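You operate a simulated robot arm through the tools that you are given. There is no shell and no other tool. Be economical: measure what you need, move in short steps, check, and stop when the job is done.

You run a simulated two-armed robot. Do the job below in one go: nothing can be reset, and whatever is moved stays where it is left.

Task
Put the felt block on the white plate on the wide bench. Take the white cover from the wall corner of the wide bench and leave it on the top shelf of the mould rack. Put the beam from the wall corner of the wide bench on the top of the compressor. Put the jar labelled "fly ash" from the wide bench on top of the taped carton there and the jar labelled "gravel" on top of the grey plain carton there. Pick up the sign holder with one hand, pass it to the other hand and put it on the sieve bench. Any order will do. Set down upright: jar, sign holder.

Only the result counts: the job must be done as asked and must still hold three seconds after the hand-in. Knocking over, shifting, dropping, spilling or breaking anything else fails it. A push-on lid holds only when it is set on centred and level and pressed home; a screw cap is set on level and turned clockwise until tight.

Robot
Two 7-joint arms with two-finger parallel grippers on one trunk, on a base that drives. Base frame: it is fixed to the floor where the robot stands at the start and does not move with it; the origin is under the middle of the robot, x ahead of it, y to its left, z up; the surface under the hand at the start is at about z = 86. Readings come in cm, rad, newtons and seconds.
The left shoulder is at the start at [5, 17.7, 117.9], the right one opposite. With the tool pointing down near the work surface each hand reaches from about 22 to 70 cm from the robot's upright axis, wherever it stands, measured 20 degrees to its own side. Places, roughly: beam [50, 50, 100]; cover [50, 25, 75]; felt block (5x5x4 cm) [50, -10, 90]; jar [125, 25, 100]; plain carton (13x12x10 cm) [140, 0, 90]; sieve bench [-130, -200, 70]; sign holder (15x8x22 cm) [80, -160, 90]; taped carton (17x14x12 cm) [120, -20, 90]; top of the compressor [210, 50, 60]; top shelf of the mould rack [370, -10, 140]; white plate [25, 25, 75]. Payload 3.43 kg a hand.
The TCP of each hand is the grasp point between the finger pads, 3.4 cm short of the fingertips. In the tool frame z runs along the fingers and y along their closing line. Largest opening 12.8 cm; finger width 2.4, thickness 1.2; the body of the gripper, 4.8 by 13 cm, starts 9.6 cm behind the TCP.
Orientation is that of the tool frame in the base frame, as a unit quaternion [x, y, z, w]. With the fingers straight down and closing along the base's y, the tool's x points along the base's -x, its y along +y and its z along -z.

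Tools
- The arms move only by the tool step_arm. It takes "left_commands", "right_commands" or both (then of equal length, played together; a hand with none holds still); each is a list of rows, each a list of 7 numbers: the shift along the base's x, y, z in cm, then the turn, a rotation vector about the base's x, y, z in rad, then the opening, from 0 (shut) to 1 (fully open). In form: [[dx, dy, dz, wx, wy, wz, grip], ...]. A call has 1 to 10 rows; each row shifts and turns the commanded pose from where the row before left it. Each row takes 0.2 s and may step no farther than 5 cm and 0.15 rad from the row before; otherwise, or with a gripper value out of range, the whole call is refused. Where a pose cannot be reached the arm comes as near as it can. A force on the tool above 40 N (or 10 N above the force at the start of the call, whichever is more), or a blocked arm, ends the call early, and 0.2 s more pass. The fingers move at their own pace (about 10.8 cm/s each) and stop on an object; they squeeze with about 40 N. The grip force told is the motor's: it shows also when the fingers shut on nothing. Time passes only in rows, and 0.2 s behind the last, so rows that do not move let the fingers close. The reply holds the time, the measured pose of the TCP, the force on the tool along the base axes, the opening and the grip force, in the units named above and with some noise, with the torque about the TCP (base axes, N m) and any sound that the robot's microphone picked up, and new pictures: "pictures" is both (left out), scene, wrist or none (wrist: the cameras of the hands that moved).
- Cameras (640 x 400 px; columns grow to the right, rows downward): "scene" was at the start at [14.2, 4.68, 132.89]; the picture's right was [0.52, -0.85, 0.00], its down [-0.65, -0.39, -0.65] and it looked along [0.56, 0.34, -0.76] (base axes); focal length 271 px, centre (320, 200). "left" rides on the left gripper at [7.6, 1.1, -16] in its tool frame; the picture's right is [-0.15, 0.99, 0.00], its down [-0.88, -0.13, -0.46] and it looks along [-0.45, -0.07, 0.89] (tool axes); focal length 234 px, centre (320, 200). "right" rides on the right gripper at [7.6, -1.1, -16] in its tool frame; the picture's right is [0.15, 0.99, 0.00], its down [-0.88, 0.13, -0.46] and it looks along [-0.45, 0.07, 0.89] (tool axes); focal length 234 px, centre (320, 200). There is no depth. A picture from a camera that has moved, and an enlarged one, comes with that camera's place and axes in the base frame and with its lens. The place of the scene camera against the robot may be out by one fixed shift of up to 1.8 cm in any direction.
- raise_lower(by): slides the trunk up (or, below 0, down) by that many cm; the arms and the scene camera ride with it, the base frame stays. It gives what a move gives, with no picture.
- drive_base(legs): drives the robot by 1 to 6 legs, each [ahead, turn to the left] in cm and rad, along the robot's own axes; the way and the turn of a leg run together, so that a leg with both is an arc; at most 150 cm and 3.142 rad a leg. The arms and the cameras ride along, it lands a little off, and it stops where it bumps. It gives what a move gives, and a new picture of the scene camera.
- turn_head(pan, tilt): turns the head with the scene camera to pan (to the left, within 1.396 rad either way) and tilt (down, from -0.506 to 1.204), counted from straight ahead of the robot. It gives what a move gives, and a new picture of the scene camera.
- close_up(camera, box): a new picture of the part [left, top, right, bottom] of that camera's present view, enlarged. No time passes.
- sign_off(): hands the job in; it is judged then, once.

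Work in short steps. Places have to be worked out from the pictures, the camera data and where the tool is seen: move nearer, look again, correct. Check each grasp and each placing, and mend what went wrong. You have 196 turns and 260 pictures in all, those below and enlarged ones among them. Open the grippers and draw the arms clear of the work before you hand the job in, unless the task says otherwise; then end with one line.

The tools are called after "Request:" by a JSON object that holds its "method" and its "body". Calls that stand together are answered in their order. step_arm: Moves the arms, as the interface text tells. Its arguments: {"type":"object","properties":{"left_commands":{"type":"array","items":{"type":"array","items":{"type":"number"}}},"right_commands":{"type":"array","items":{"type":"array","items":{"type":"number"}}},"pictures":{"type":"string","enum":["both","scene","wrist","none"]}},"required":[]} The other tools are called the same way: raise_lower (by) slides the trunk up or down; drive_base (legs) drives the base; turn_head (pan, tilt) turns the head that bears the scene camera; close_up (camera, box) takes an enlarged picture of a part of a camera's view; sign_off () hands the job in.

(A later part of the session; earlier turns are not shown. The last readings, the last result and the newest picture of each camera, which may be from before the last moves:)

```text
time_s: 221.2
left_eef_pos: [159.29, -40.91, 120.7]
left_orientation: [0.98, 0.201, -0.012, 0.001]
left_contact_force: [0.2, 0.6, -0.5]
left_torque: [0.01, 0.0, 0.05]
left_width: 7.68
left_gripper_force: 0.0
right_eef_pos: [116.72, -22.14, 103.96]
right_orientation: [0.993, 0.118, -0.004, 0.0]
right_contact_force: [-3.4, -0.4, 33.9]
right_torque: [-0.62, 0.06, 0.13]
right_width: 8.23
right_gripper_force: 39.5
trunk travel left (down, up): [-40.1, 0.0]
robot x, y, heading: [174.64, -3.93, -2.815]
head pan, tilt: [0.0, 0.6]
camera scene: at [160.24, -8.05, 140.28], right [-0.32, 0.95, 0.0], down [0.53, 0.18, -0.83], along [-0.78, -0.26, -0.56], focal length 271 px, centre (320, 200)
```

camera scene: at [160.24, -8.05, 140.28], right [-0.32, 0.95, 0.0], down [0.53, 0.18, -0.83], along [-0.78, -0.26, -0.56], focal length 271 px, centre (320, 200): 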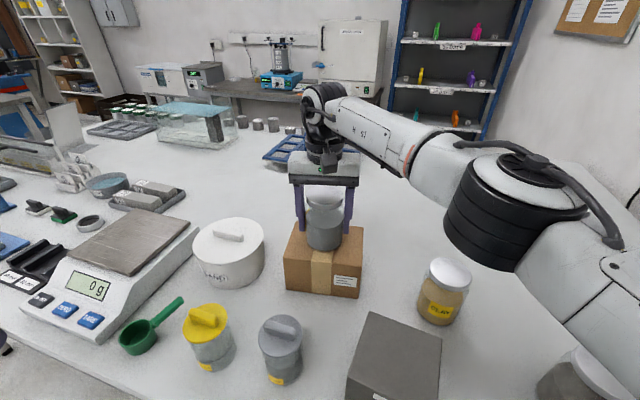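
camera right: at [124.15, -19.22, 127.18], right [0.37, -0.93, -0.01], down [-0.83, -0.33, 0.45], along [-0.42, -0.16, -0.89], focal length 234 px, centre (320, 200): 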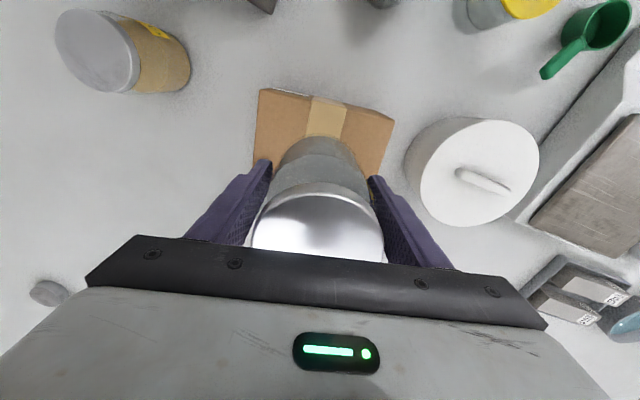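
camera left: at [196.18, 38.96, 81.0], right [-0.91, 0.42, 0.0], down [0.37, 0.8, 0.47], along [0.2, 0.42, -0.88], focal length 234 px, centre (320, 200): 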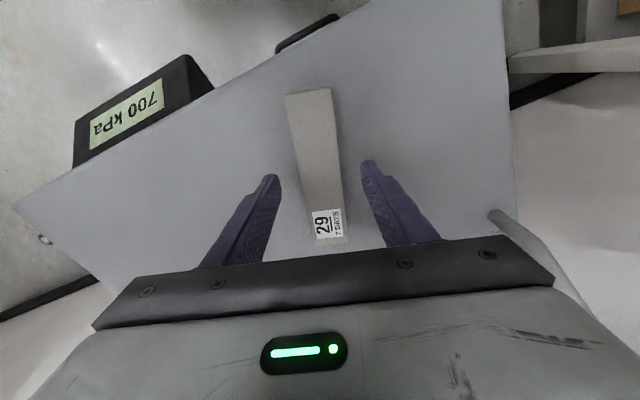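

Contact (34 N). I ease 0.4 cm, open and rise straight up.

Request:
{"method": "step_arm", "body": {"right_commands": [[0, 0, 0.5, 0, 0, 0, 0], [0, 0, 0, 0, 0, 0, 0.9], [0, 0, 0, 0, 0, 0, 0.9], [0, 0, 3, 0, 0, 0, 0.9], [0, 0, 4, 0, 0, 0, 0.9], [0, 0, 4, 0, 0, 0, 0.9], [0, 0, 4, 0, 0, 0, 0.9]], "pictures": "both"}}

```text
time_s: 222.8
left_eef_pos: [159.15, -41.23, 120.64]
left_orientation: [0.98, 0.2, -0.01, 0.001]
left_contact_force: [0.5, 0.1, 0.0]
left_torque: [0.05, 0.01, 0.0]
left_width: 7.66
left_gripper_force: 0.1
right_eef_pos: [118.31, -20.57, 118.13]
right_orientation: [0.993, 0.118, 0.001, -0.003]
right_contact_force: [-0.1, 0.1, 0.3]
right_torque: [0.03, 0.04, -0.01]
right_width: 11.54
right_gripper_force: 0.1
right hand out of reach, approached as far as the arm can: row 5, 6, 7
trunk travel left (down, up): [-40.1, 0.0]
robot x, y, heading: [174.62, -3.72, -2.82]
head pan, tilt: [0.0, 0.6]
camera scene: at [160.07, -8.23, 140.18], right [-0.32, 0.95, 0.0], down [0.53, 0.18, -0.83], along [-0.78, -0.26, -0.56], focal length 271 px, centre (320, 200)
camera right: at [125.45, -17.84, 134.31], right [0.38, -0.93, -0.01], down [-0.83, -0.34, 0.45], along [-0.42, -0.16, -0.89], focal length 234 px, centre (320, 200)
```

scene: 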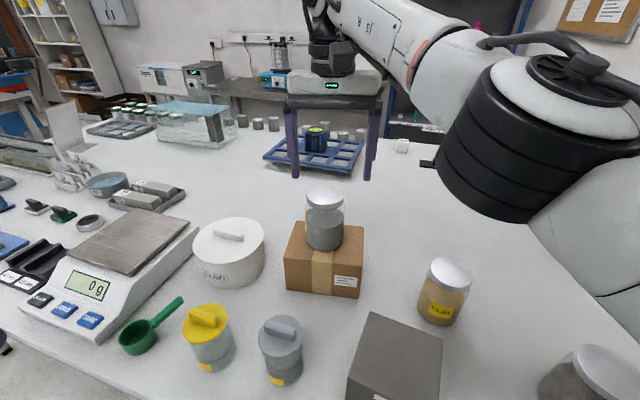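
right: 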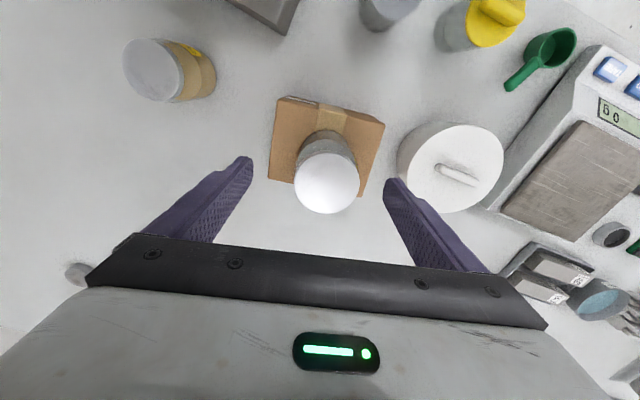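

Fly ash stands upright on the taped carton. I turn the base back and bring the right hand over the gravel jar.

Request:
{"method": "drive_base", "body": {"legs": [[0, -0.32]]}}

Request:
{"method": "step_arm", "body": {"right_commands": [[1.8, 3.3, 0, 0, 0, 0, 1], [1.8, 3.3, 0, 0, 0, 0, 1], [1.8, 3.3, 0, 0, 0, 0, 1], [1.8, 3.3, 0, 0, 0, 0, 1], [1.8, 3.3, 0, 0, 0, 0, 1], [1.8, 3.3, 0, 0, 0, 0, 1], [1.8, 3.3, -2, 0, 0, 0, 1], [1.8, 3.3, -2, 0, 0, 0, 1]], "pictures": "both"}}

```text
time_s: 224.2
left_eef_pos: [148.42, -34.4, 120.54]
left_orientation: [0.999, 0.046, -0.01, -0.001]
left_contact_force: [-0.1, 0.0, -0.2]
left_torque: [-0.03, -0.02, 0.0]
left_width: 7.64
left_gripper_force: 0.1
right_eef_pos: [115.76, -2.46, 118.1]
right_orientation: [0.999, -0.038, 0.002, -0.004]
right_contact_force: [0.5, 0.0, 0.1]
right_torque: [-0.01, 0.01, 0.0]
right_width: 11.5
right_gripper_force: 0.1
trunk travel left (down, up): [-40.1, 0.0]
robot x, y, heading: [174.28, -3.53, -3.128]
head pan, tilt: [0.0, 0.6]
camera scene: at [159.12, -3.27, 140.17], right [-0.01, 1.0, 0.0], down [0.56, 0.01, -0.82], along [-0.82, -0.01, -0.57], focal length 271 px, centre (320, 200)
```

scene: 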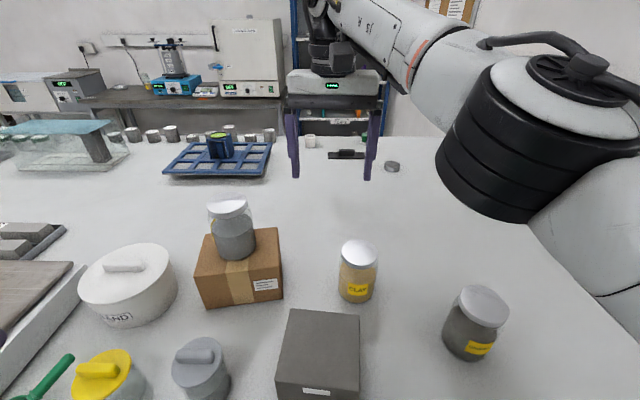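

```text
time_s: 226.1
left_eef_pos: [148.38, -34.34, 120.63]
left_orientation: [0.999, 0.045, -0.01, -0.001]
left_contact_force: [0.0, 0.4, -0.2]
left_torque: [-0.01, 0.04, 0.0]
left_width: 7.69
left_gripper_force: 0.1
right_eef_pos: [130.01, 24.21, 114.31]
right_orientation: [0.999, -0.038, 0.0, -0.002]
right_contact_force: [-0.1, 0.1, 0.2]
right_torque: [0.01, -0.02, -0.02]
right_width: 12.81
right_gripper_force: 0.2
trunk travel left (down, up): [-40.1, 0.0]
robot x, y, heading: [174.56, -3.45, -3.131]
head pan, tilt: [0.0, 0.6]
camera scene: at [159.19, -3.21, 140.18], right [-0.01, 1.0, 0.0], down [0.56, 0.01, -0.83], along [-0.83, -0.01, -0.56], focal length 271 px, centre (320, 200)
camera right: at [137.83, 24.68, 130.47], right [0.07, -1.0, -0.01], down [-0.89, -0.07, 0.45], along [-0.45, -0.03, -0.89], focal length 234 px, centre (320, 200)
```

scene: 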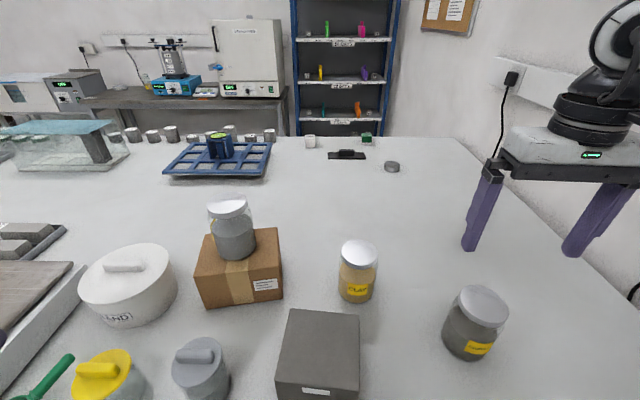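
right: 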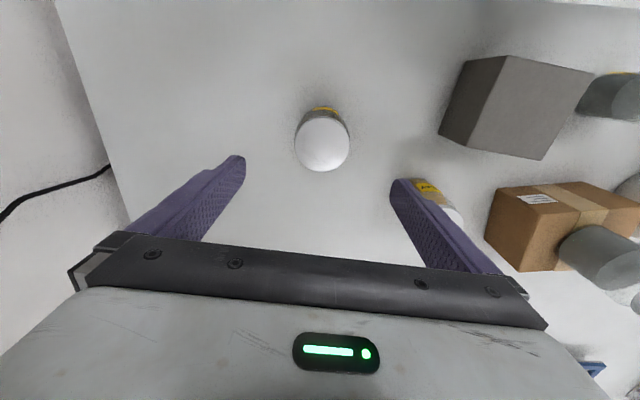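

Gravel lid at (131,24). I descend and grip its body.

Request:
{"method": "step_arm", "body": {"right_commands": [[0.9, -0.2, -4, 0, 0, 0, 1], [0, 0, -4.5, 0, 0, 0, 1], [0, 0, -4.5, 0, 0, 0, 1], [0, 0, -4.5, 0, 0, 0, 1], [0, 0, -4.0, 0, 0, 0, 1], [0, 0, 0, 0, 0, 0, 0.3], [0, 0, 0, 0, 0, 0, 0], [0, 0, 0, 0, 0, 0, 0]], "pictures": "wrist"}}

```text
time_s: 227.8
left_eef_pos: [148.33, -34.48, 120.52]
left_orientation: [0.999, 0.046, -0.01, -0.001]
left_contact_force: [-0.1, -0.8, 0.0]
left_torque: [0.01, 0.01, 0.03]
left_width: 7.69
left_gripper_force: 0.1
right_eef_pos: [130.75, 23.63, 92.65]
right_orientation: [0.999, -0.038, 0.002, -0.003]
right_contact_force: [-1.3, 2.2, 0.1]
right_torque: [-0.05, 0.09, -0.03]
right_width: 8.29
right_gripper_force: 39.6
trunk travel left (down, up): [-40.1, 0.0]
robot x, y, heading: [174.74, -3.61, -3.132]
head pan, tilt: [0.0, 0.6]
camera right: at [138.4, 24.23, 108.81], right [0.07, -1.0, -0.01], down [-0.89, -0.07, 0.45], along [-0.45, -0.03, -0.89], focal length 234 px, centre (320, 200)
```

right: 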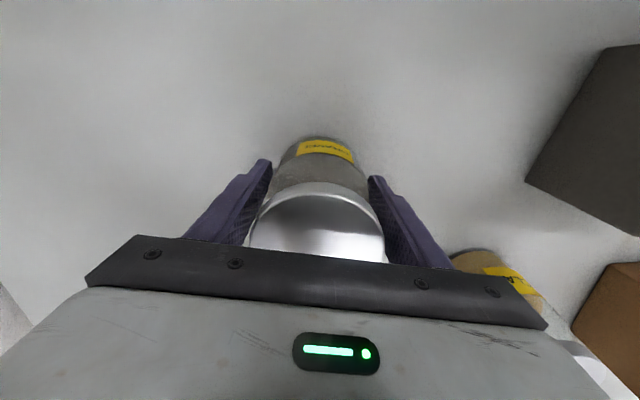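

Gripped (8.29). I lift and carry it over the plain carton's centre (136.2,−4.2).

Request:
{"method": "step_arm", "body": {"right_commands": [[0, 0, 1, 0, 0, 0, 0], [0, 0, 4.5, 0, 0, 0, 0], [0, 0, 4.5, 0, 0, 0, 0], [0, 0, 4.5, 0, 0, 0, 0], [0.9, -4.6, 1.5, 0, 0, 0, 0], [0.9, -4.6, 0, 0, 0, 0, 0], [0.9, -4.6, 0, 0, 0, 0, 0], [0.9, -4.6, 0, 0, 0, 0, 0], [0.9, -4.6, 0, 0, 0, 0, 0], [0.9, -4.6, 0, 0, 0, 0, 0]], "pictures": "both"}}

```text
time_s: 230.1
left_eef_pos: [148.29, -34.53, 120.48]
left_orientation: [0.999, 0.045, -0.011, -0.001]
left_contact_force: [0.1, 0.2, 0.2]
left_torque: [0.02, 0.04, 0.02]
left_width: 7.7
left_gripper_force: 0.0
right_eef_pos: [136.28, -4.04, 108.5]
right_orientation: [0.999, -0.039, 0.002, -0.003]
right_contact_force: [0.1, -1.1, -5.5]
right_torque: [0.02, -0.01, -0.01]
right_width: 8.32
right_gripper_force: 39.5
trunk travel left (down, up): [-40.1, 0.0]
robot x, y, heading: [174.39, -4.11, -3.131]
head pan, tilt: [0.0, 0.6]
camera scene: at [159.11, -3.43, 140.16], right [-0.01, 1.0, 0.0], down [0.56, 0.01, -0.82], along [-0.82, -0.01, -0.57], focal length 271 px, centre (320, 200)
camera right: at [143.94, -3.58, 124.54], right [0.07, -1.0, -0.01], down [-0.89, -0.07, 0.45], along [-0.45, -0.03, -0.89], focal length 234 px, centre (320, 200)
```

scene: 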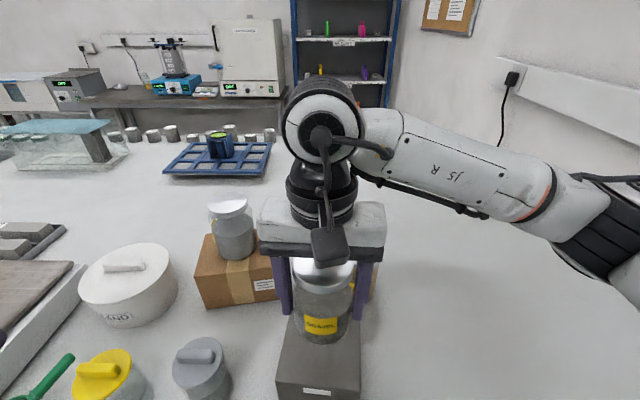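
right: 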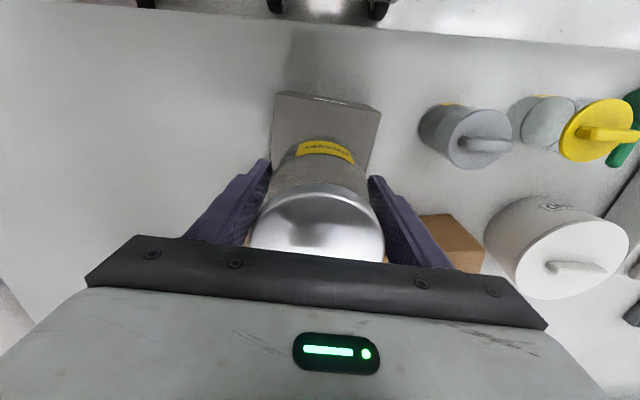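

Well centred. Lowering to contact (~102.6).

Request:
{"method": "step_arm", "body": {"right_commands": [[-0.3, 0, -2.5, 0, 0, 0, 0], [0, 0, -2, 0, 0, 0, 0], [0, 0, -0.6, 0, 0, 0, 0], [0, 0, -0.4, 0, 0, 0, 0], [0, 0, -0.3, 0, 0, 0, 0], [0, 0, -0.3, 0, 0, 0, 0]], "pictures": "none"}}

```text
time_s: 231.4
left_eef_pos: [148.27, -34.56, 120.58]
left_orientation: [0.999, 0.045, -0.01, -0.001]
left_contact_force: [0.8, -0.2, 0.5]
left_torque: [0.0, 0.0, -0.03]
left_width: 7.69
left_gripper_force: 0.1
right_eef_pos: [135.88, -3.84, 102.63]
right_orientation: [0.999, -0.038, 0.002, -0.003]
right_contact_force: [0.0, 0.6, -2.7]
right_torque: [-0.15, 0.0, -0.03]
right_width: 8.29
right_gripper_force: 39.9
trunk travel left (down, up): [-40.1, 0.0]
robot x, y, heading: [174.33, -3.98, -3.13]
head pan, tilt: [0.0, 0.6]
```

Beginning contact. A bit more, then release and rise.

Request:
{"method": "step_arm", "body": {"right_commands": [[0, 0, -0.25, 0, 0, 0, 0], [0, 0, 0.1, 0, 0, 0, 0.9], [0, 0, 0, 0, 0, 0, 0.9], [0, 0, 0, 0, 0, 0, 0.9], [0, 0, 3, 0, 0, 0, 0.9], [0, 0, 4, 0, 0, 0, 0.9], [0, 0, 4.5, 0, 0, 0, 0.9], [0, 0, 4.5, 0, 0, 0, 0.9]], "pictures": "both"}}

```text
time_s: 233.2
left_eef_pos: [148.3, -34.49, 120.57]
left_orientation: [0.999, 0.045, -0.011, -0.001]
left_contact_force: [-0.2, -0.5, 0.6]
left_torque: [0.03, 0.05, -0.02]
left_width: 7.7
left_gripper_force: 0.0
right_eef_pos: [136.29, -3.81, 118.29]
right_orientation: [0.999, -0.038, 0.002, -0.003]
right_contact_force: [-0.3, 0.5, -0.6]
right_torque: [0.0, 0.01, -0.01]
right_width: 11.53
right_gripper_force: 0.1
trunk travel left (down, up): [-40.1, 0.0]
robot x, y, heading: [174.54, -3.81, -3.135]
head pan, tilt: [0.0, 0.6]
camera scene: at [159.17, -3.32, 140.17], right [-0.01, 1.0, 0.0], down [0.56, 0.01, -0.83], along [-0.83, -0.01, -0.56], focal length 271 px, centre (320, 200)
camera right: at [144.0, -3.3, 134.46], right [0.07, -1.0, -0.01], down [-0.89, -0.07, 0.45], along [-0.45, -0.03, -0.89], focal length 234 px, centre (320, 200)
```

scene: 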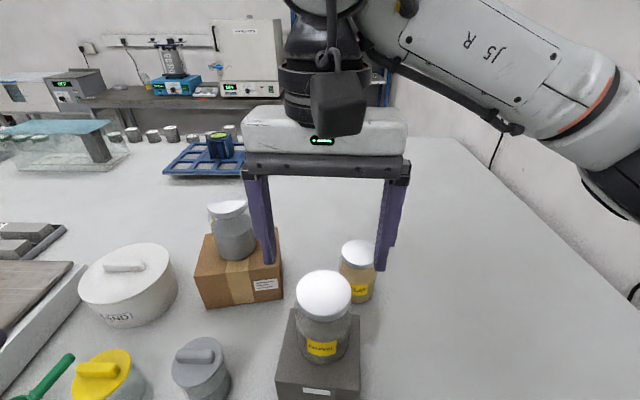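
right: 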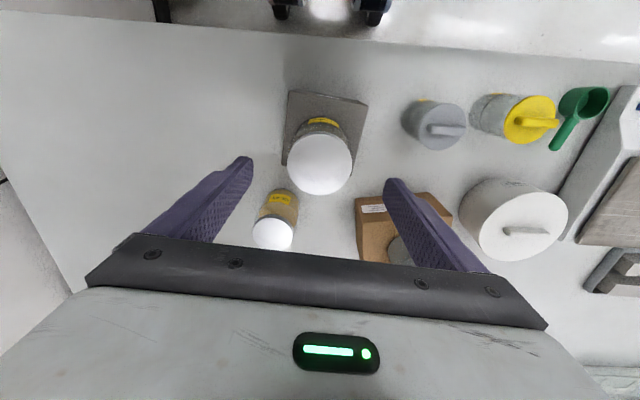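

Gravel stands upright on the plain carton. I back away and face down the aisle toward the bench end.

Request:
{"method": "drive_base", "body": {"legs": [[-30, 0], [0, 1.515]]}}

Request:
{"method": "turn_head", "body": {"pan": 0.0, "tilt": 0.35}}

```text
time_s: 239.0
left_eef_pos: [233.99, -30.92, 120.47]
left_orientation: [0.692, 0.722, -0.008, 0.007]
left_contact_force: [1.5, -0.3, 0.1]
left_torque: [0.04, -0.01, -0.03]
left_width: 7.7
left_gripper_force: 0.1
right_eef_pos: [202.65, -41.48, 118.26]
right_orientation: [0.75, 0.661, 0.0, -0.004]
right_contact_force: [-0.4, -0.6, 0.5]
right_torque: [-0.02, -0.01, 0.0]
right_width: 11.51
right_gripper_force: 0.0
trunk travel left (down, up): [-40.1, 0.0]
robot x, y, heading: [204.15, -3.29, -1.605]
head pan, tilt: [0.0, 0.6]
camera scene: at [204.52, -18.56, 140.17], right [-1.0, 0.04, 0.0], down [0.02, 0.56, -0.83], along [-0.03, -0.82, -0.56], focal length 271 px, centre (320, 200)
```

scene: 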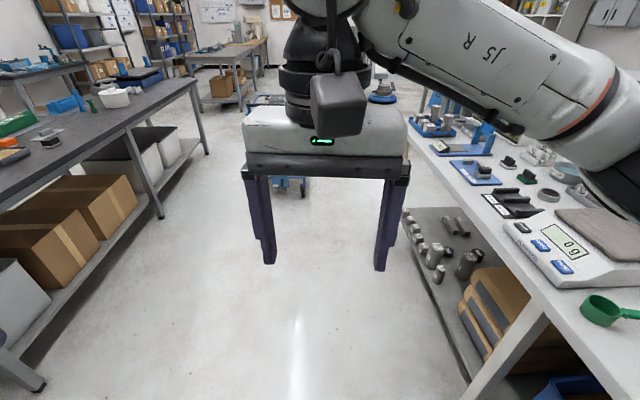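

```text
time_s: 239.8
left_eef_pos: [234.07, -30.92, 120.52]
left_orientation: [0.691, 0.722, -0.008, 0.007]
left_contact_force: [-0.3, -0.2, 0.5]
left_torque: [0.0, -0.01, 0.0]
left_width: 7.7
left_gripper_force: 0.0
right_eef_pos: [202.72, -41.37, 118.42]
right_orientation: [0.749, 0.663, 0.0, -0.003]
right_contact_force: [0.8, 0.0, -0.6]
right_torque: [-0.02, -0.01, 0.03]
right_width: 11.51
right_gripper_force: 0.1
trunk travel left (down, up): [-40.1, 0.0]
robot x, y, heading: [204.32, -3.24, -1.613]
head pan, tilt: [0.0, 0.351]
camera scene: at [204.49, -19.04, 142.44], right [-1.0, 0.04, 0.0], down [0.01, 0.34, -0.94], along [-0.03, -0.94, -0.34], focal length 271 px, centre (320, 200)
```

scene: 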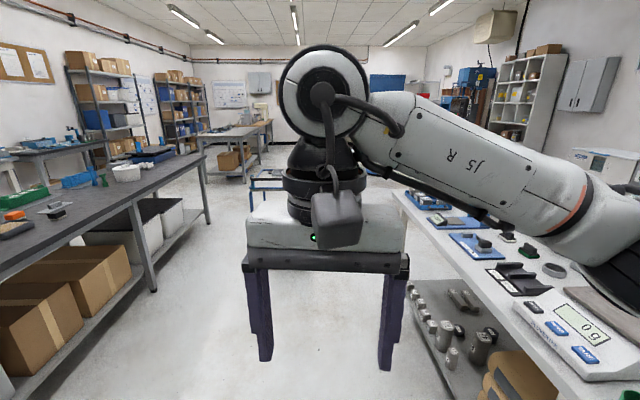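

The aisle is clear. I drive back along it.

Request:
{"method": "drive_base", "body": {"legs": [[90, -0.01], [86, 0], [0, -0.57]]}}

```text
time_s: 250.2
left_eef_pos: [206.52, -216.91, 120.54]
left_orientation: [0.867, 0.498, -0.01, 0.005]
left_contact_force: [-0.3, 0.1, 0.2]
left_torque: [-0.01, -0.01, 0.01]
left_width: 7.66
left_gripper_force: 0.1
right_eef_pos: [174.4, -208.84, 118.28]
right_orientation: [0.905, 0.425, 0.0, -0.003]
right_contact_force: [-0.2, -0.8, 0.1]
right_torque: [-0.03, 0.03, 0.01]
right_width: 11.52
right_gripper_force: 0.1
trunk travel left (down, up): [-40.1, 0.0]
robot x, y, heading: [196.76, -177.86, -2.179]
head pan, tilt: [0.0, 0.351]
camera scene: at [187.76, -190.49, 142.44], right [-0.82, 0.57, 0.0], down [0.2, 0.28, -0.94], along [-0.54, -0.77, -0.34], focal length 271 px, centre (320, 200)
```

scene: 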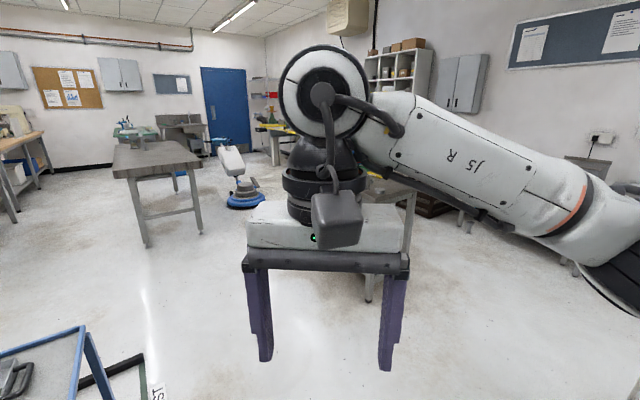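

Proceed between cart and bench corner, then west along the bench end.

Request:
{"method": "drive_base", "body": {"legs": [[68, 0], [0, -0.96], [74, 0]]}}

Request:
{"method": "turn_head", "body": {"pan": -0.9, "tilt": 0.5}}

```text
time_s: 260.1
left_eef_pos: [55.66, -262.67, 120.55]
left_orientation: [0.999, 0.034, -0.01, 0.0]
left_contact_force: [0.0, 0.2, 0.3]
left_torque: [-0.03, -0.04, 0.0]
left_width: 7.7
left_gripper_force: 0.1
right_eef_pos: [44.4, -231.72, 118.37]
right_orientation: [0.999, -0.049, 0.002, -0.004]
right_contact_force: [0.3, -0.1, -0.2]
right_torque: [0.01, -0.01, -0.02]
right_width: 11.52
right_gripper_force: 0.0
trunk travel left (down, up): [-40.1, 0.0]
robot x, y, heading: [82.52, -232.56, 3.134]
head pan, tilt: [0.0, 0.351]
camera scene: at [66.81, -231.73, 142.44], right [0.01, 1.0, 0.0], down [0.34, 0.0, -0.94], along [-0.94, 0.01, -0.34], focal length 271 px, centre (320, 200)
```

scene: 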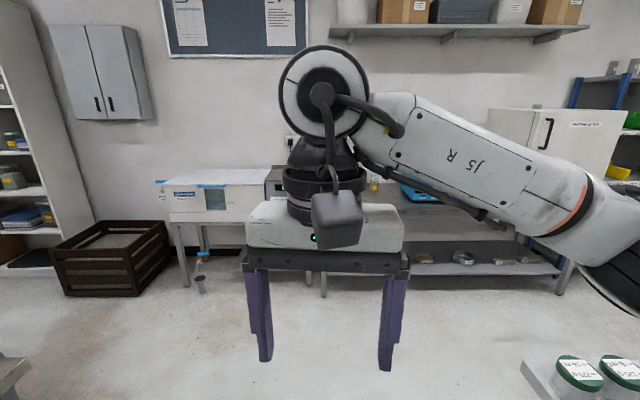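

```text
time_s: 261.2
left_eef_pos: [55.88, -262.83, 120.53]
left_orientation: [0.999, 0.035, -0.011, -0.001]
left_contact_force: [0.1, -0.6, 0.4]
left_torque: [0.03, 0.0, 0.0]
left_width: 7.7
left_gripper_force: 0.0
right_eef_pos: [44.51, -231.66, 118.24]
right_orientation: [0.999, -0.048, 0.003, -0.004]
right_contact_force: [-0.8, 0.5, -0.3]
right_torque: [0.02, 0.02, -0.01]
right_width: 11.53
right_gripper_force: 0.0
trunk travel left (down, up): [-40.1, 0.0]
robot x, y, heading: [82.62, -232.4, 3.133]
head pan, tilt: [-0.901, 0.499]
camera scene: at [70.57, -224.65, 141.08], right [0.79, 0.61, 0.0], down [0.29, -0.38, -0.88], along [-0.54, 0.69, -0.48], focal length 271 px, centre (320, 200)
```

scene: 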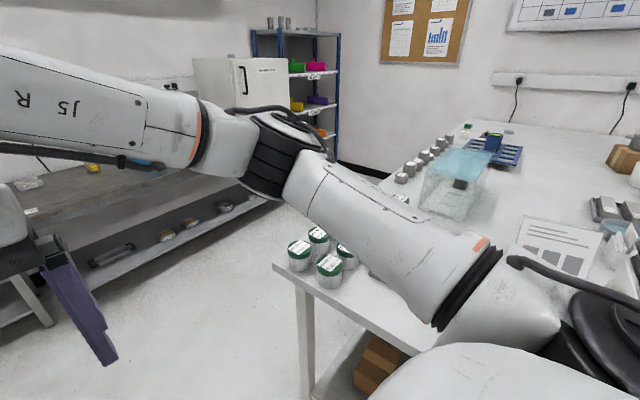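

I turn right to face the sign holder from the bench end.

Request:
{"method": "drive_base", "body": {"legs": [[0, -1.56]]}}

Request:
{"method": "turn_head", "body": {"pan": 0.0, "tilt": 0.6}}

```text
time_s: 265.4
left_eef_pos: [51.21, -207.25, 120.58]
left_orientation: [0.748, -0.664, -0.008, -0.007]
left_contact_force: [-0.1, 0.5, -0.9]
left_torque: [-0.04, 0.02, 0.02]
left_width: 7.67
left_gripper_force: 0.2
right_eef_pos: [81.6, -194.45, 118.19]
right_orientation: [-0.69, 0.724, -0.004, 0.001]
right_contact_force: [-0.3, -0.4, 0.5]
right_torque: [-0.01, 0.0, 0.0]
right_width: 11.53
right_gripper_force: 0.0
trunk travel left (down, up): [-40.1, 0.0]
robot x, y, heading: [82.65, -232.59, 1.608]
head pan, tilt: [-0.901, 0.499]
camera scene: at [89.81, -218.99, 141.08], right [0.65, -0.76, 0.0], down [-0.36, -0.31, -0.88], along [0.67, 0.57, -0.48], focal length 271 px, centre (320, 200)
```

scene: 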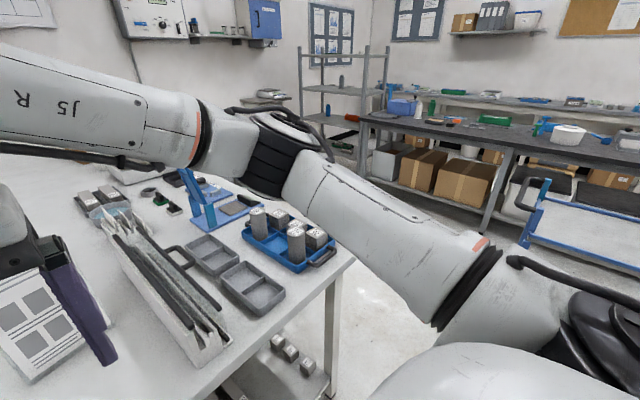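

```text
time_s: 266.6
left_eef_pos: [51.15, -207.42, 120.65]
left_orientation: [0.748, -0.664, -0.008, -0.007]
left_contact_force: [0.1, -0.2, 0.1]
left_torque: [-0.01, -0.02, 0.01]
left_width: 7.66
left_gripper_force: 0.2
right_eef_pos: [81.61, -194.43, 118.36]
right_orientation: [-0.689, 0.724, -0.005, 0.001]
right_contact_force: [-0.3, -0.6, -0.6]
right_torque: [-0.02, 0.0, 0.01]
right_width: 11.52
right_gripper_force: 0.0
trunk travel left (down, up): [-40.1, 0.0]
robot x, y, heading: [82.5, -232.12, 1.608]
head pan, tilt: [0.0, 0.6]
camera scene: at [82.56, -216.08, 140.17], right [1.0, 0.04, 0.0], down [0.02, -0.56, -0.83], along [-0.03, 0.82, -0.56], focal length 271 px, centre (320, 200)
```

scene: 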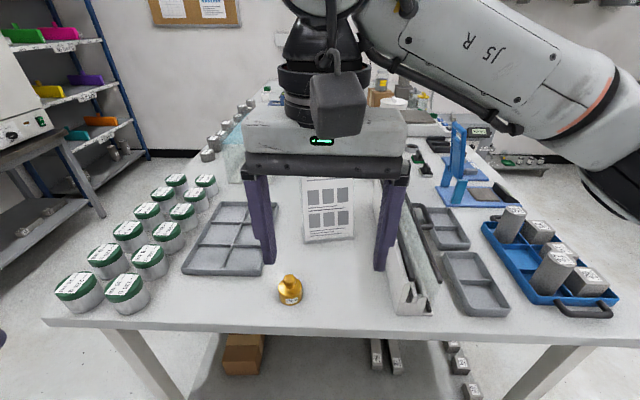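

The sign holder is behind the hand; I move the right hand aside and get a clear view.

Request:
{"method": "step_arm", "body": {"right_commands": [[4.5, 0, 1, 0, 0, 0, 1], [4.5, 0, 1, 0, 0, 0, 1], [4.5, 0, 1, 0, 0, 0, 1], [4.5, 0, 1, 0, 0, 0, 1], [4.5, 0, 0, 0, 0, 0, 1]], "pictures": "scene"}}

Request:
{"method": "close_up", "body": {"camera": "scene", "box": [180, 140, 440, 320]}}

```text
time_s: 267.8
left_eef_pos: [51.2, -207.36, 120.58]
left_orientation: [0.747, -0.665, -0.008, -0.008]
left_contact_force: [0.9, 0.6, 0.7]
left_torque: [0.04, 0.03, 0.02]
left_width: 7.69
left_gripper_force: 0.1
right_eef_pos: [104.44, -194.66, 122.4]
right_orientation: [-0.69, 0.724, -0.003, 0.001]
right_contact_force: [0.4, 0.7, -0.8]
right_torque: [0.03, 0.06, 0.02]
right_width: 12.81
right_gripper_force: 0.1
trunk travel left (down, up): [-40.1, 0.0]
robot x, y, heading: [82.54, -232.58, 1.607]
head pan, tilt: [0.0, 0.6]
camera scene: at [82.68, -216.12, 140.18], right [1.0, 0.04, 0.0], down [0.02, -0.56, -0.83], along [-0.03, 0.82, -0.56], focal length 271 px, centre (320, 200)
```

scene: 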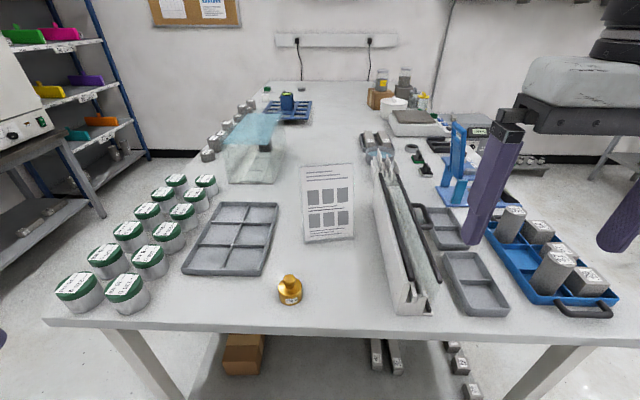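

```text
2.22 times, centred on (310, 230) of scene
camera zoom: at [82.68, -216.12, 140.18], right [1.0, 0.04, 0.0], down [0.02, -0.56, -0.83], along [-0.03, 0.82, -0.56], focal length 603 px, centre (342, 133)
```

zoom: 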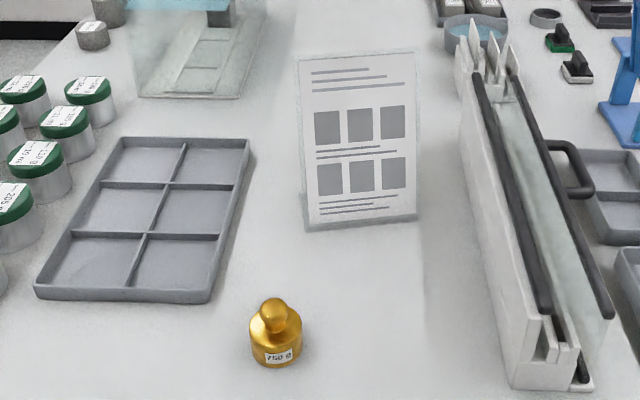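

The sign holder's panel leans back slightly, front edge from ~(77,−160) to (91.5,−157), yaw ≈13°. Before choosing hands, I test how far inward the left hand can go now.

Request:
{"method": "step_arm", "body": {"left_commands": [[2, 2.5, 0, 0, 0, 0, 0.8], [3, 2.5, 0, 0, 0, 0, 0.8], [3, 2, 0, 0, 0, 0, 0.8], [3, 2, 0, 0, 0, 0, 0.8], [3, 2, 0, 0, 0, 0, 0.8], [3, 2, 0, 0, 0, 0, 0.8], [3, 0, 0, 0, 0, 0, 0.8], [3, 0, 0, 0, 0, 0, 0.8]], "pictures": "none"}}

```text
time_s: 269.6
left_eef_pos: [69.2, -194.34, 120.31]
left_orientation: [0.748, -0.663, -0.006, -0.009]
left_contact_force: [0.3, 0.7, -0.5]
left_torque: [-0.01, 0.01, 0.01]
left_width: 10.23
left_gripper_force: 0.0
left hand out of reach, approached as far as the arm can: row 7, 8
right_eef_pos: [104.19, -194.47, 122.18]
right_orientation: [-0.69, 0.724, -0.004, 0.001]
right_contact_force: [0.5, -0.1, 0.5]
right_torque: [-0.01, -0.04, -0.01]
right_width: 12.8
right_gripper_force: 0.1
trunk travel left (down, up): [-40.1, 0.0]
robot x, y, heading: [82.41, -232.22, 1.61]
head pan, tilt: [0.0, 0.6]
```

The left hand reaches ~12 cm off-centre; tilted 45° it can come further in. Plan: left picks the panel's upper-left corner (tilted), right takes the upper-right corner, and right places it. I reposition square to the panel.

Request:
{"method": "drive_base", "body": {"legs": [[0, -0.64], [31, 0], [0, 0.83]]}}

```text
time_s: 273.4
left_eef_pos: [111.89, -170.65, 120.33]
left_orientation: [-0.497, 0.868, 0.004, 0.011]
left_contact_force: [0.2, -0.2, -0.1]
left_torque: [0.0, -0.03, 0.02]
left_width: 10.26
left_gripper_force: 0.0
right_eef_pos: [139.82, -191.71, 122.4]
right_orientation: [-0.423, 0.906, -0.004, 0.0]
right_contact_force: [-0.4, 1.0, -0.1]
right_torque: [0.03, 0.03, -0.01]
right_width: 12.81
right_gripper_force: 0.1
trunk travel left (down, up): [-40.1, 0.0]
robot x, y, heading: [99.55, -208.72, 0.959]
head pan, tilt: [0.0, 0.6]
stopped in leg 2: the robot was blocked; the commanded pose is now the measured one
camera scene: at [109.22, -195.4, 140.17], right [0.82, -0.57, 0.0], down [-0.32, -0.46, -0.83], along [0.47, 0.68, -0.56], focal length 271 px, centre (320, 200)
```

scene: 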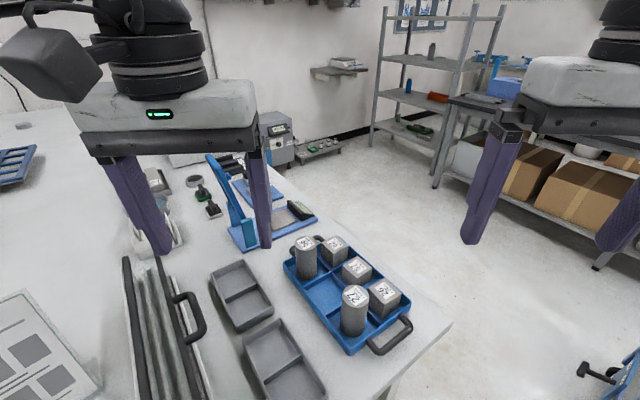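

Base touched the bench structure. I back off 4 cm and turn left to face the panel.

Request:
{"method": "drive_base", "body": {"legs": [[-4, 0], [0, 0.84]]}}

```text
time_s: 276.4
left_eef_pos: [77.6, -177.09, 120.36]
left_orientation: [0.802, -0.597, -0.007, -0.007]
left_contact_force: [-0.5, 0.0, -0.2]
left_torque: [-0.01, -0.02, 0.03]
left_width: 10.24
left_gripper_force: 0.1
right_eef_pos: [112.13, -171.13, 122.3]
right_orientation: [0.749, -0.662, 0.004, -0.002]
right_contact_force: [0.5, -0.3, 0.2]
right_torque: [0.0, -0.01, -0.04]
right_width: 12.82
right_gripper_force: 0.0
trunk travel left (down, up): [-40.1, 0.0]
robot x, y, heading: [96.97, -212.9, 1.784]
head pan, tilt: [0.0, 0.6]
camera scene: at [94.49, -196.13, 140.17], right [0.98, 0.21, 0.0], down [0.12, -0.55, -0.83], along [-0.17, 0.81, -0.56], focal length 271 px, centre (320, 200)
```

scene: 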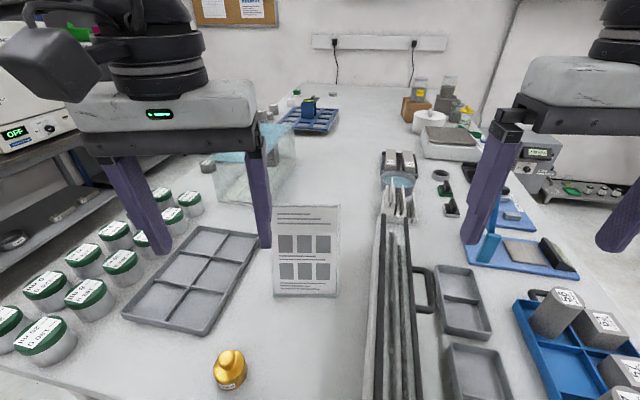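

The panel is now nearly square to me. I look with the left wrist camera for the holder's shape.

Request:
{"method": "close_up", "body": {"camera": "left", "box": [0, 0, 640, 400]}}

Request:
{"method": "close_up", "body": {"camera": "scene", "box": [250, 190, 370, 310]}}

```text
1.00 times, centred on (320, 200) of left (not enlarged: the box is as wide or as high as the picture)
camera zoom: at [78.58, -184.95, 136.06], right [-0.99, -0.14, 0.0], down [-0.13, 0.87, 0.48], along [-0.07, 0.47, -0.88], focal length 234 px, centre (320, 200)
```

zoom: 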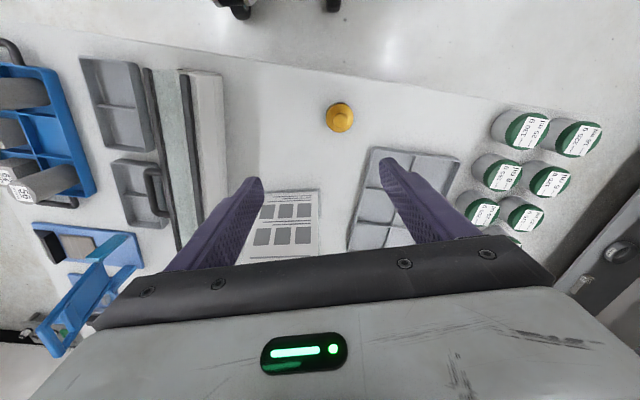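

```text
3.33 times, centred on (310, 250) of scene
camera zoom: at [94.49, -196.13, 140.17], right [0.98, 0.21, 0.0], down [0.12, -0.55, -0.83], along [-0.17, 0.81, -0.56], focal length 904 px, centre (353, 33)
```

zoom: 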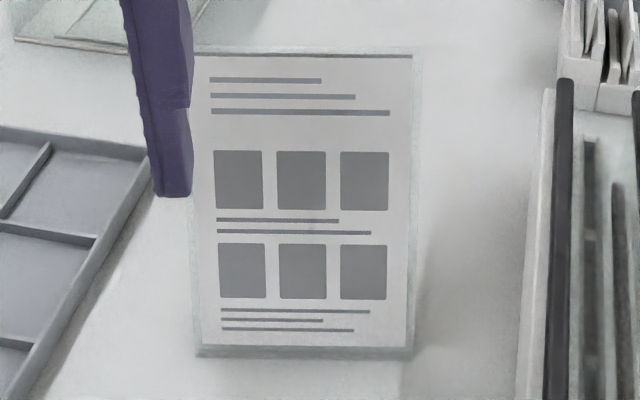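

The panel is square to the robot: in robot frame F≈55–64, L −6.7..8.5, top z≈106, lean ≈0.38 rad. I try nudging the base forward a little.

Request:
{"method": "drive_base", "body": {"legs": [[8, 0.02]]}}

```text
time_s: 277.9
left_eef_pos: [75.08, -173.91, 122.64]
left_orientation: [0.818, -0.573, -0.03, -0.036]
left_contact_force: [0.5, 0.0, -1.1]
left_torque: [0.0, 0.01, -0.02]
left_width: 10.29
left_gripper_force: 0.1
right_eef_pos: [110.34, -167.37, 122.4]
right_orientation: [0.755, -0.655, 0.002, -0.001]
right_contact_force: [0.5, -0.8, 0.2]
right_torque: [0.01, -0.03, 0.0]
right_width: 12.79
right_gripper_force: 0.2
trunk travel left (down, up): [-40.1, 0.0]
robot x, y, heading: [95.56, -209.32, 1.797]
head pan, tilt: [0.0, 0.6]
stopped in leg 1: the robot was blocked; the commanded pose is now the measured one
camera scene: at [92.65, -192.95, 140.18], right [0.97, 0.23, 0.0], down [0.13, -0.55, -0.83], along [-0.19, 0.8, -0.56], focal length 271 px, centre (320, 200)
```

scene: 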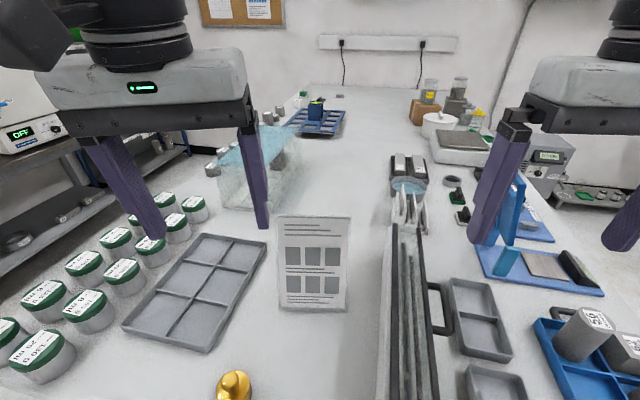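

The base stops here, and the left arm seems awkward inward. Since the right arm is freer, the right picks at the upper-right corner and the left will receive. I first yaw the right hand −90° in place.

Request:
{"method": "step_arm", "body": {"right_commands": [[0, 0, 0.5, 0, 0, -0.1486, 0.8], [0, 0, 0.5, 0, 0, -0.1486, 0.8], [0, 0, 0, 0, 0, -0.1486, 0.8], [0, 0, 0, 0, 0, -0.1486, 0.8], [0, 0, 0, 0, 0, -0.1486, 0.8], [0, 0, 0, 0, 0, -0.1486, 0.8], [0, 0, 0, 0, 0, -0.1486, 0.8], [0, 0, 0, 0, 0, -0.1486, 0.8], [0, 0, 0, 0, 0, -0.1486, 0.8], [0, 0, 0, 0, 0, -0.1486, 0.8]], "left_commands": [[-2, 0, 0, 0, 0, 0, 0.8], [-2, 0, 0, 0, 0, 0, 0.8], [-2, -1, 0, 0, 0, 0, 0.8], [-2, -1, 0, 0, 0, 0, 0.8], [-2, -1, 0, 0, 0, 0, 0.8], [-2, -1, 0, 0, 0, 0, 0.8], [0, 0, 0, 0, 0, 0, 0.8], [0, 0, 0, 0, 0, 0, 0.8], [0, 0, 0, 0, 0, 0, 0.8], [0, 0, 0, 0, 0, 0, 0.8]], "pictures": "both"}}

```text
time_s: 280.1
left_eef_pos: [63.07, -177.9, 122.38]
left_orientation: [0.819, -0.572, -0.03, -0.036]
left_contact_force: [-0.3, 0.6, -0.6]
left_torque: [0.02, 0.0, 0.04]
left_width: 10.24
left_gripper_force: 0.1
right_eef_pos: [110.33, -167.24, 123.36]
right_orientation: [-0.112, 0.994, -0.003, 0.0]
right_contact_force: [-0.2, 1.4, -0.2]
right_torque: [-0.01, 0.03, 0.01]
right_width: 10.25
right_gripper_force: 0.0
trunk travel left (down, up): [-40.1, 0.0]
robot x, y, heading: [95.32, -208.75, 1.799]
head pan, tilt: [0.0, 0.6]
camera scene: at [92.58, -192.87, 140.17], right [0.97, 0.23, 0.0], down [0.13, -0.55, -0.83], along [-0.19, 0.8, -0.56], focal length 271 px, centre (320, 200)
camera right: at [103.3, -169.96, 139.43], right [-0.36, 0.93, -0.01], down [0.83, 0.33, 0.45], along [0.42, 0.16, -0.89], focal length 234 px, centre (320, 200)
camera left: at [64.62, -186.76, 137.49], right [-0.98, -0.2, -0.01], down [-0.18, 0.83, 0.54], along [-0.1, 0.53, -0.84], focal length 234 px, centre (320, 200)
```

scene: 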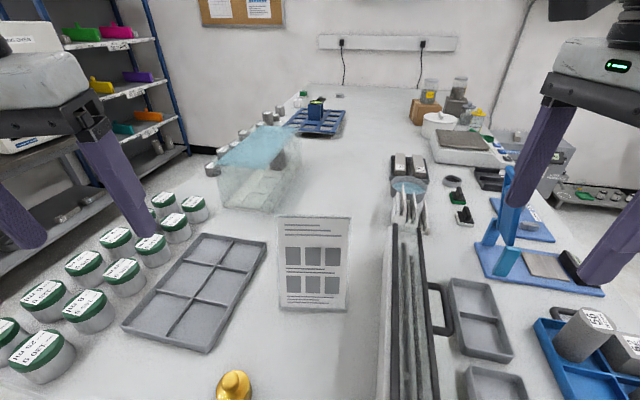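
right: 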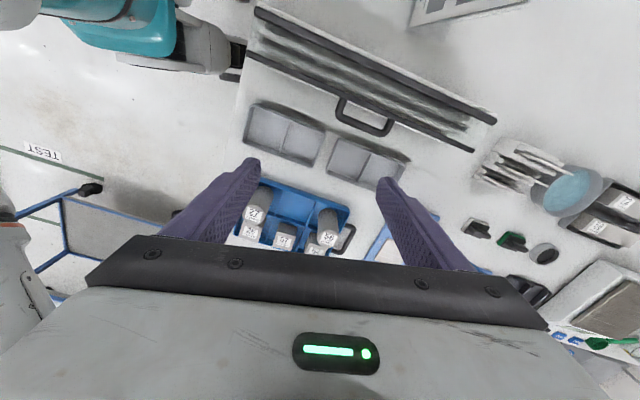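
left: 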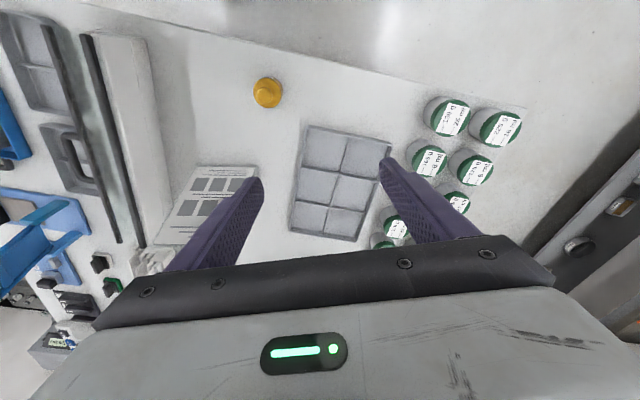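

Yaw works. Now I tilt the right hand 0.7 rad (fingers toward the left-down) and lean 0.38 rad to match the panel.

Request:
{"method": "step_arm", "body": {"right_commands": [[0, 0, 0, -0.0314, 0.1365, 0, 0.6], [0, 0, 0, -0.0314, 0.1365, 0, 0.6], [0, 0, 0, -0.0314, 0.1365, 0, 0.6], [0, 0, 0, -0.0314, 0.1365, 0, 0.6], [0, 0, 0, -0.0314, 0.1365, 0, 0.6], [0, 0, 0, -0.124, -0.0285, 0, 0.6], [0, 0, 0, -0.124, -0.0285, 0, 0.6], [0, 0, 0, -0.124, -0.0285, 0, 0.6]], "pictures": "both"}}

```text
time_s: 281.9
left_eef_pos: [63.07, -177.85, 122.38]
left_orientation: [0.818, -0.573, -0.028, -0.036]
left_contact_force: [-0.4, -0.1, -0.1]
left_torque: [0.0, -0.03, 0.0]
left_width: 10.23
left_gripper_force: 0.1
right_eef_pos: [110.35, -167.26, 123.27]
right_orientation: [-0.041, 0.922, -0.219, -0.316]
right_contact_force: [0.1, -0.1, 0.0]
right_torque: [-0.04, 0.0, -0.01]
right_width: 7.68
right_gripper_force: 0.2
trunk travel left (down, up): [-40.1, 0.0]
robot x, y, heading: [95.82, -209.02, 1.8]
head pan, tilt: [0.0, 0.6]
camera scene: at [92.55, -192.81, 140.16], right [0.97, 0.23, 0.0], down [0.13, -0.55, -0.82], along [-0.19, 0.8, -0.57], focal length 271 px, centre (320, 200)
camera right: at [113.63, -160.94, 139.62], right [-0.33, 0.9, -0.29], down [0.93, 0.26, -0.26], along [-0.16, -0.35, -0.92], focal length 234 px, centre (320, 200)
```

scene: 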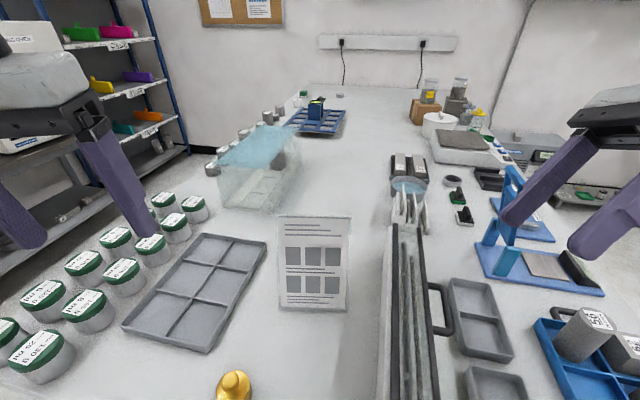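
right: 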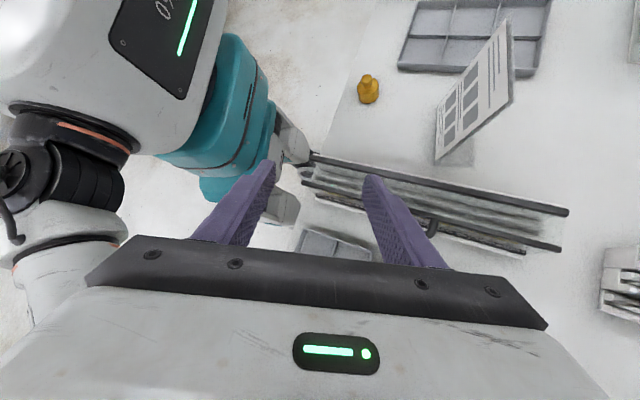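

The wrist camera gives a side view of the holder; a close-up shows its shape.

Request:
{"method": "close_up", "body": {"camera": "right", "box": [400, 0, 560, 180]}}

```text
2.22 times, centred on (480, 90) of right
camera zoom: at [113.63, -160.94, 139.62], right [-0.33, 0.9, -0.29], down [0.93, 0.26, -0.26], along [-0.16, -0.35, -0.92], focal length 520 px, centre (-36, 444)
```

zoom: 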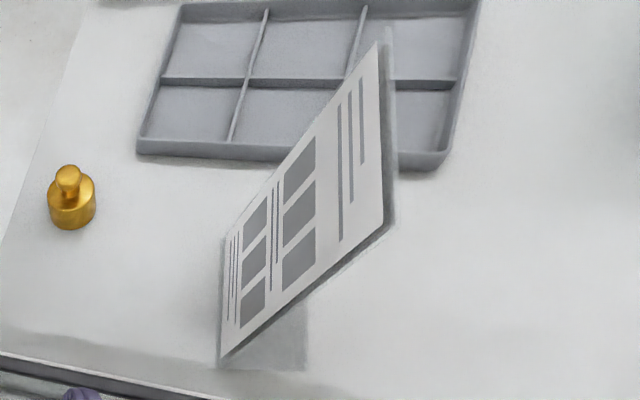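

Clear: L-shaped with a foot toward the back; panel lean ≈0.315, top-right corner ≈(87.9,−151.8,106.3). I trim the lean and move to a pre-approach above the corner.

Request:
{"method": "step_arm", "body": {"right_commands": [[-2.4, 3.4, -0.5, 0.06, 0.014, 0, 0.7], [-2.4, 3.4, -0.5, 0, 0, 0, 0.7], [-2.4, 3.4, -0.5, 0, 0, 0, 0.7], [-2.4, 3.4, -1, 0, 0, 0, 0.7], [-2.4, 3.4, -1, 0, 0, 0, 0.7], [-2.4, 3.4, -1, 0, 0, 0, 0.7]], "pictures": "both"}}

```text
time_s: 283.3
left_eef_pos: [63.13, -177.96, 122.42]
left_orientation: [0.819, -0.573, -0.028, -0.036]
left_contact_force: [0.9, -0.2, 0.1]
left_torque: [-0.03, 0.07, -0.02]
left_width: 10.22
left_gripper_force: 0.0
right_eef_pos: [96.58, -148.64, 119.08]
right_orientation: [-0.053, 0.926, -0.189, -0.321]
right_contact_force: [0.8, -0.1, -0.2]
right_torque: [-0.02, 0.05, -0.05]
right_width: 8.98
right_gripper_force: 0.0
right hand out of reach, approached as far as the arm can: row 6
trunk travel left (down, up): [-40.1, 0.0]
robot x, y, heading: [95.59, -208.73, 1.798]
head pan, tilt: [0.0, 0.6]
camera scene: at [92.69, -192.84, 140.17], right [0.97, 0.23, 0.0], down [0.13, -0.55, -0.83], along [-0.19, 0.8, -0.56], focal length 271 px, centre (320, 200)
camera right: at [100.09, -143.31, 135.68], right [-0.33, 0.92, -0.22], down [0.93, 0.28, -0.25], along [-0.17, -0.29, -0.94], focal length 234 px, centre (320, 200)
```

scene: 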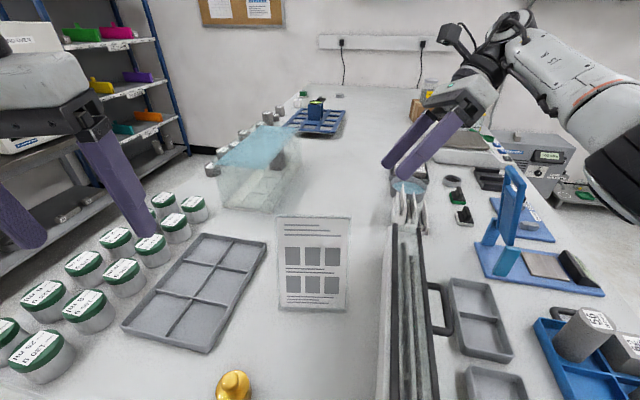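
right: 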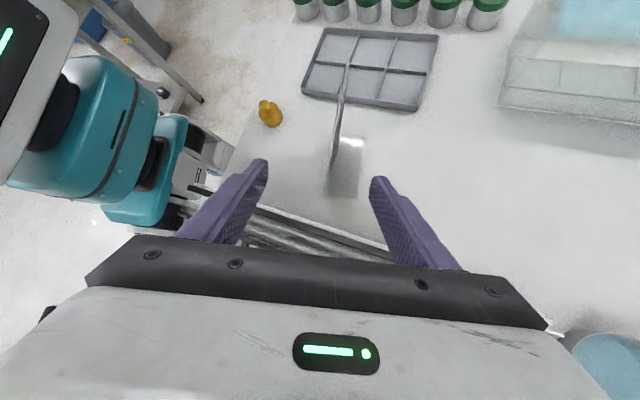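

The wrist camera looks along the panel: it lies between the fingers, ~3 cm off the mid-plane, parallel. I move to the pre-approach near the corner, opening wider.

Request:
{"method": "step_arm", "body": {"right_commands": [[-1.0, 0.5, -0.5, 0, 0, 0, 1], [-1.5, -0.2, -2.2, 0, 0, 0, 1], [-1.5, -0.3, -2.6, 0, 0, 0, 1], [-1.3, -0.6, -2.6, 0, 0, 0, 1]], "pictures": "wrist"}}

```text
time_s: 284.3
left_eef_pos: [63.06, -177.81, 122.42]
left_orientation: [0.818, -0.573, -0.029, -0.037]
left_contact_force: [-0.4, 1.2, 0.1]
left_torque: [-0.03, 0.04, -0.02]
left_width: 10.24
left_gripper_force: 0.1
right_eef_pos: [91.13, -149.46, 111.16]
right_orientation: [-0.051, 0.926, -0.19, -0.321]
right_contact_force: [-0.1, -0.3, 0.1]
right_torque: [-0.04, 0.02, 0.01]
right_width: 12.8
right_gripper_force: 0.1
right hand out of reach, approached as far as the arm can: row 1
trunk travel left (down, up): [-40.1, 0.0]
robot x, y, heading: [95.82, -208.82, 1.805]
head pan, tilt: [0.0, 0.6]
camera right: at [94.7, -144.26, 127.85], right [-0.33, 0.92, -0.22], down [0.93, 0.27, -0.25], along [-0.17, -0.29, -0.94], focal length 234 px, centre (320, 200)
```

right: 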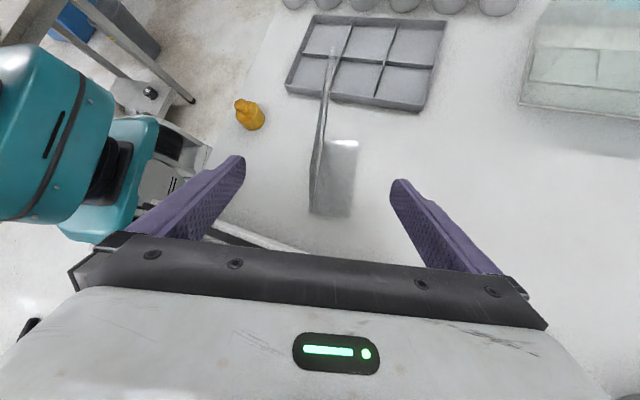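

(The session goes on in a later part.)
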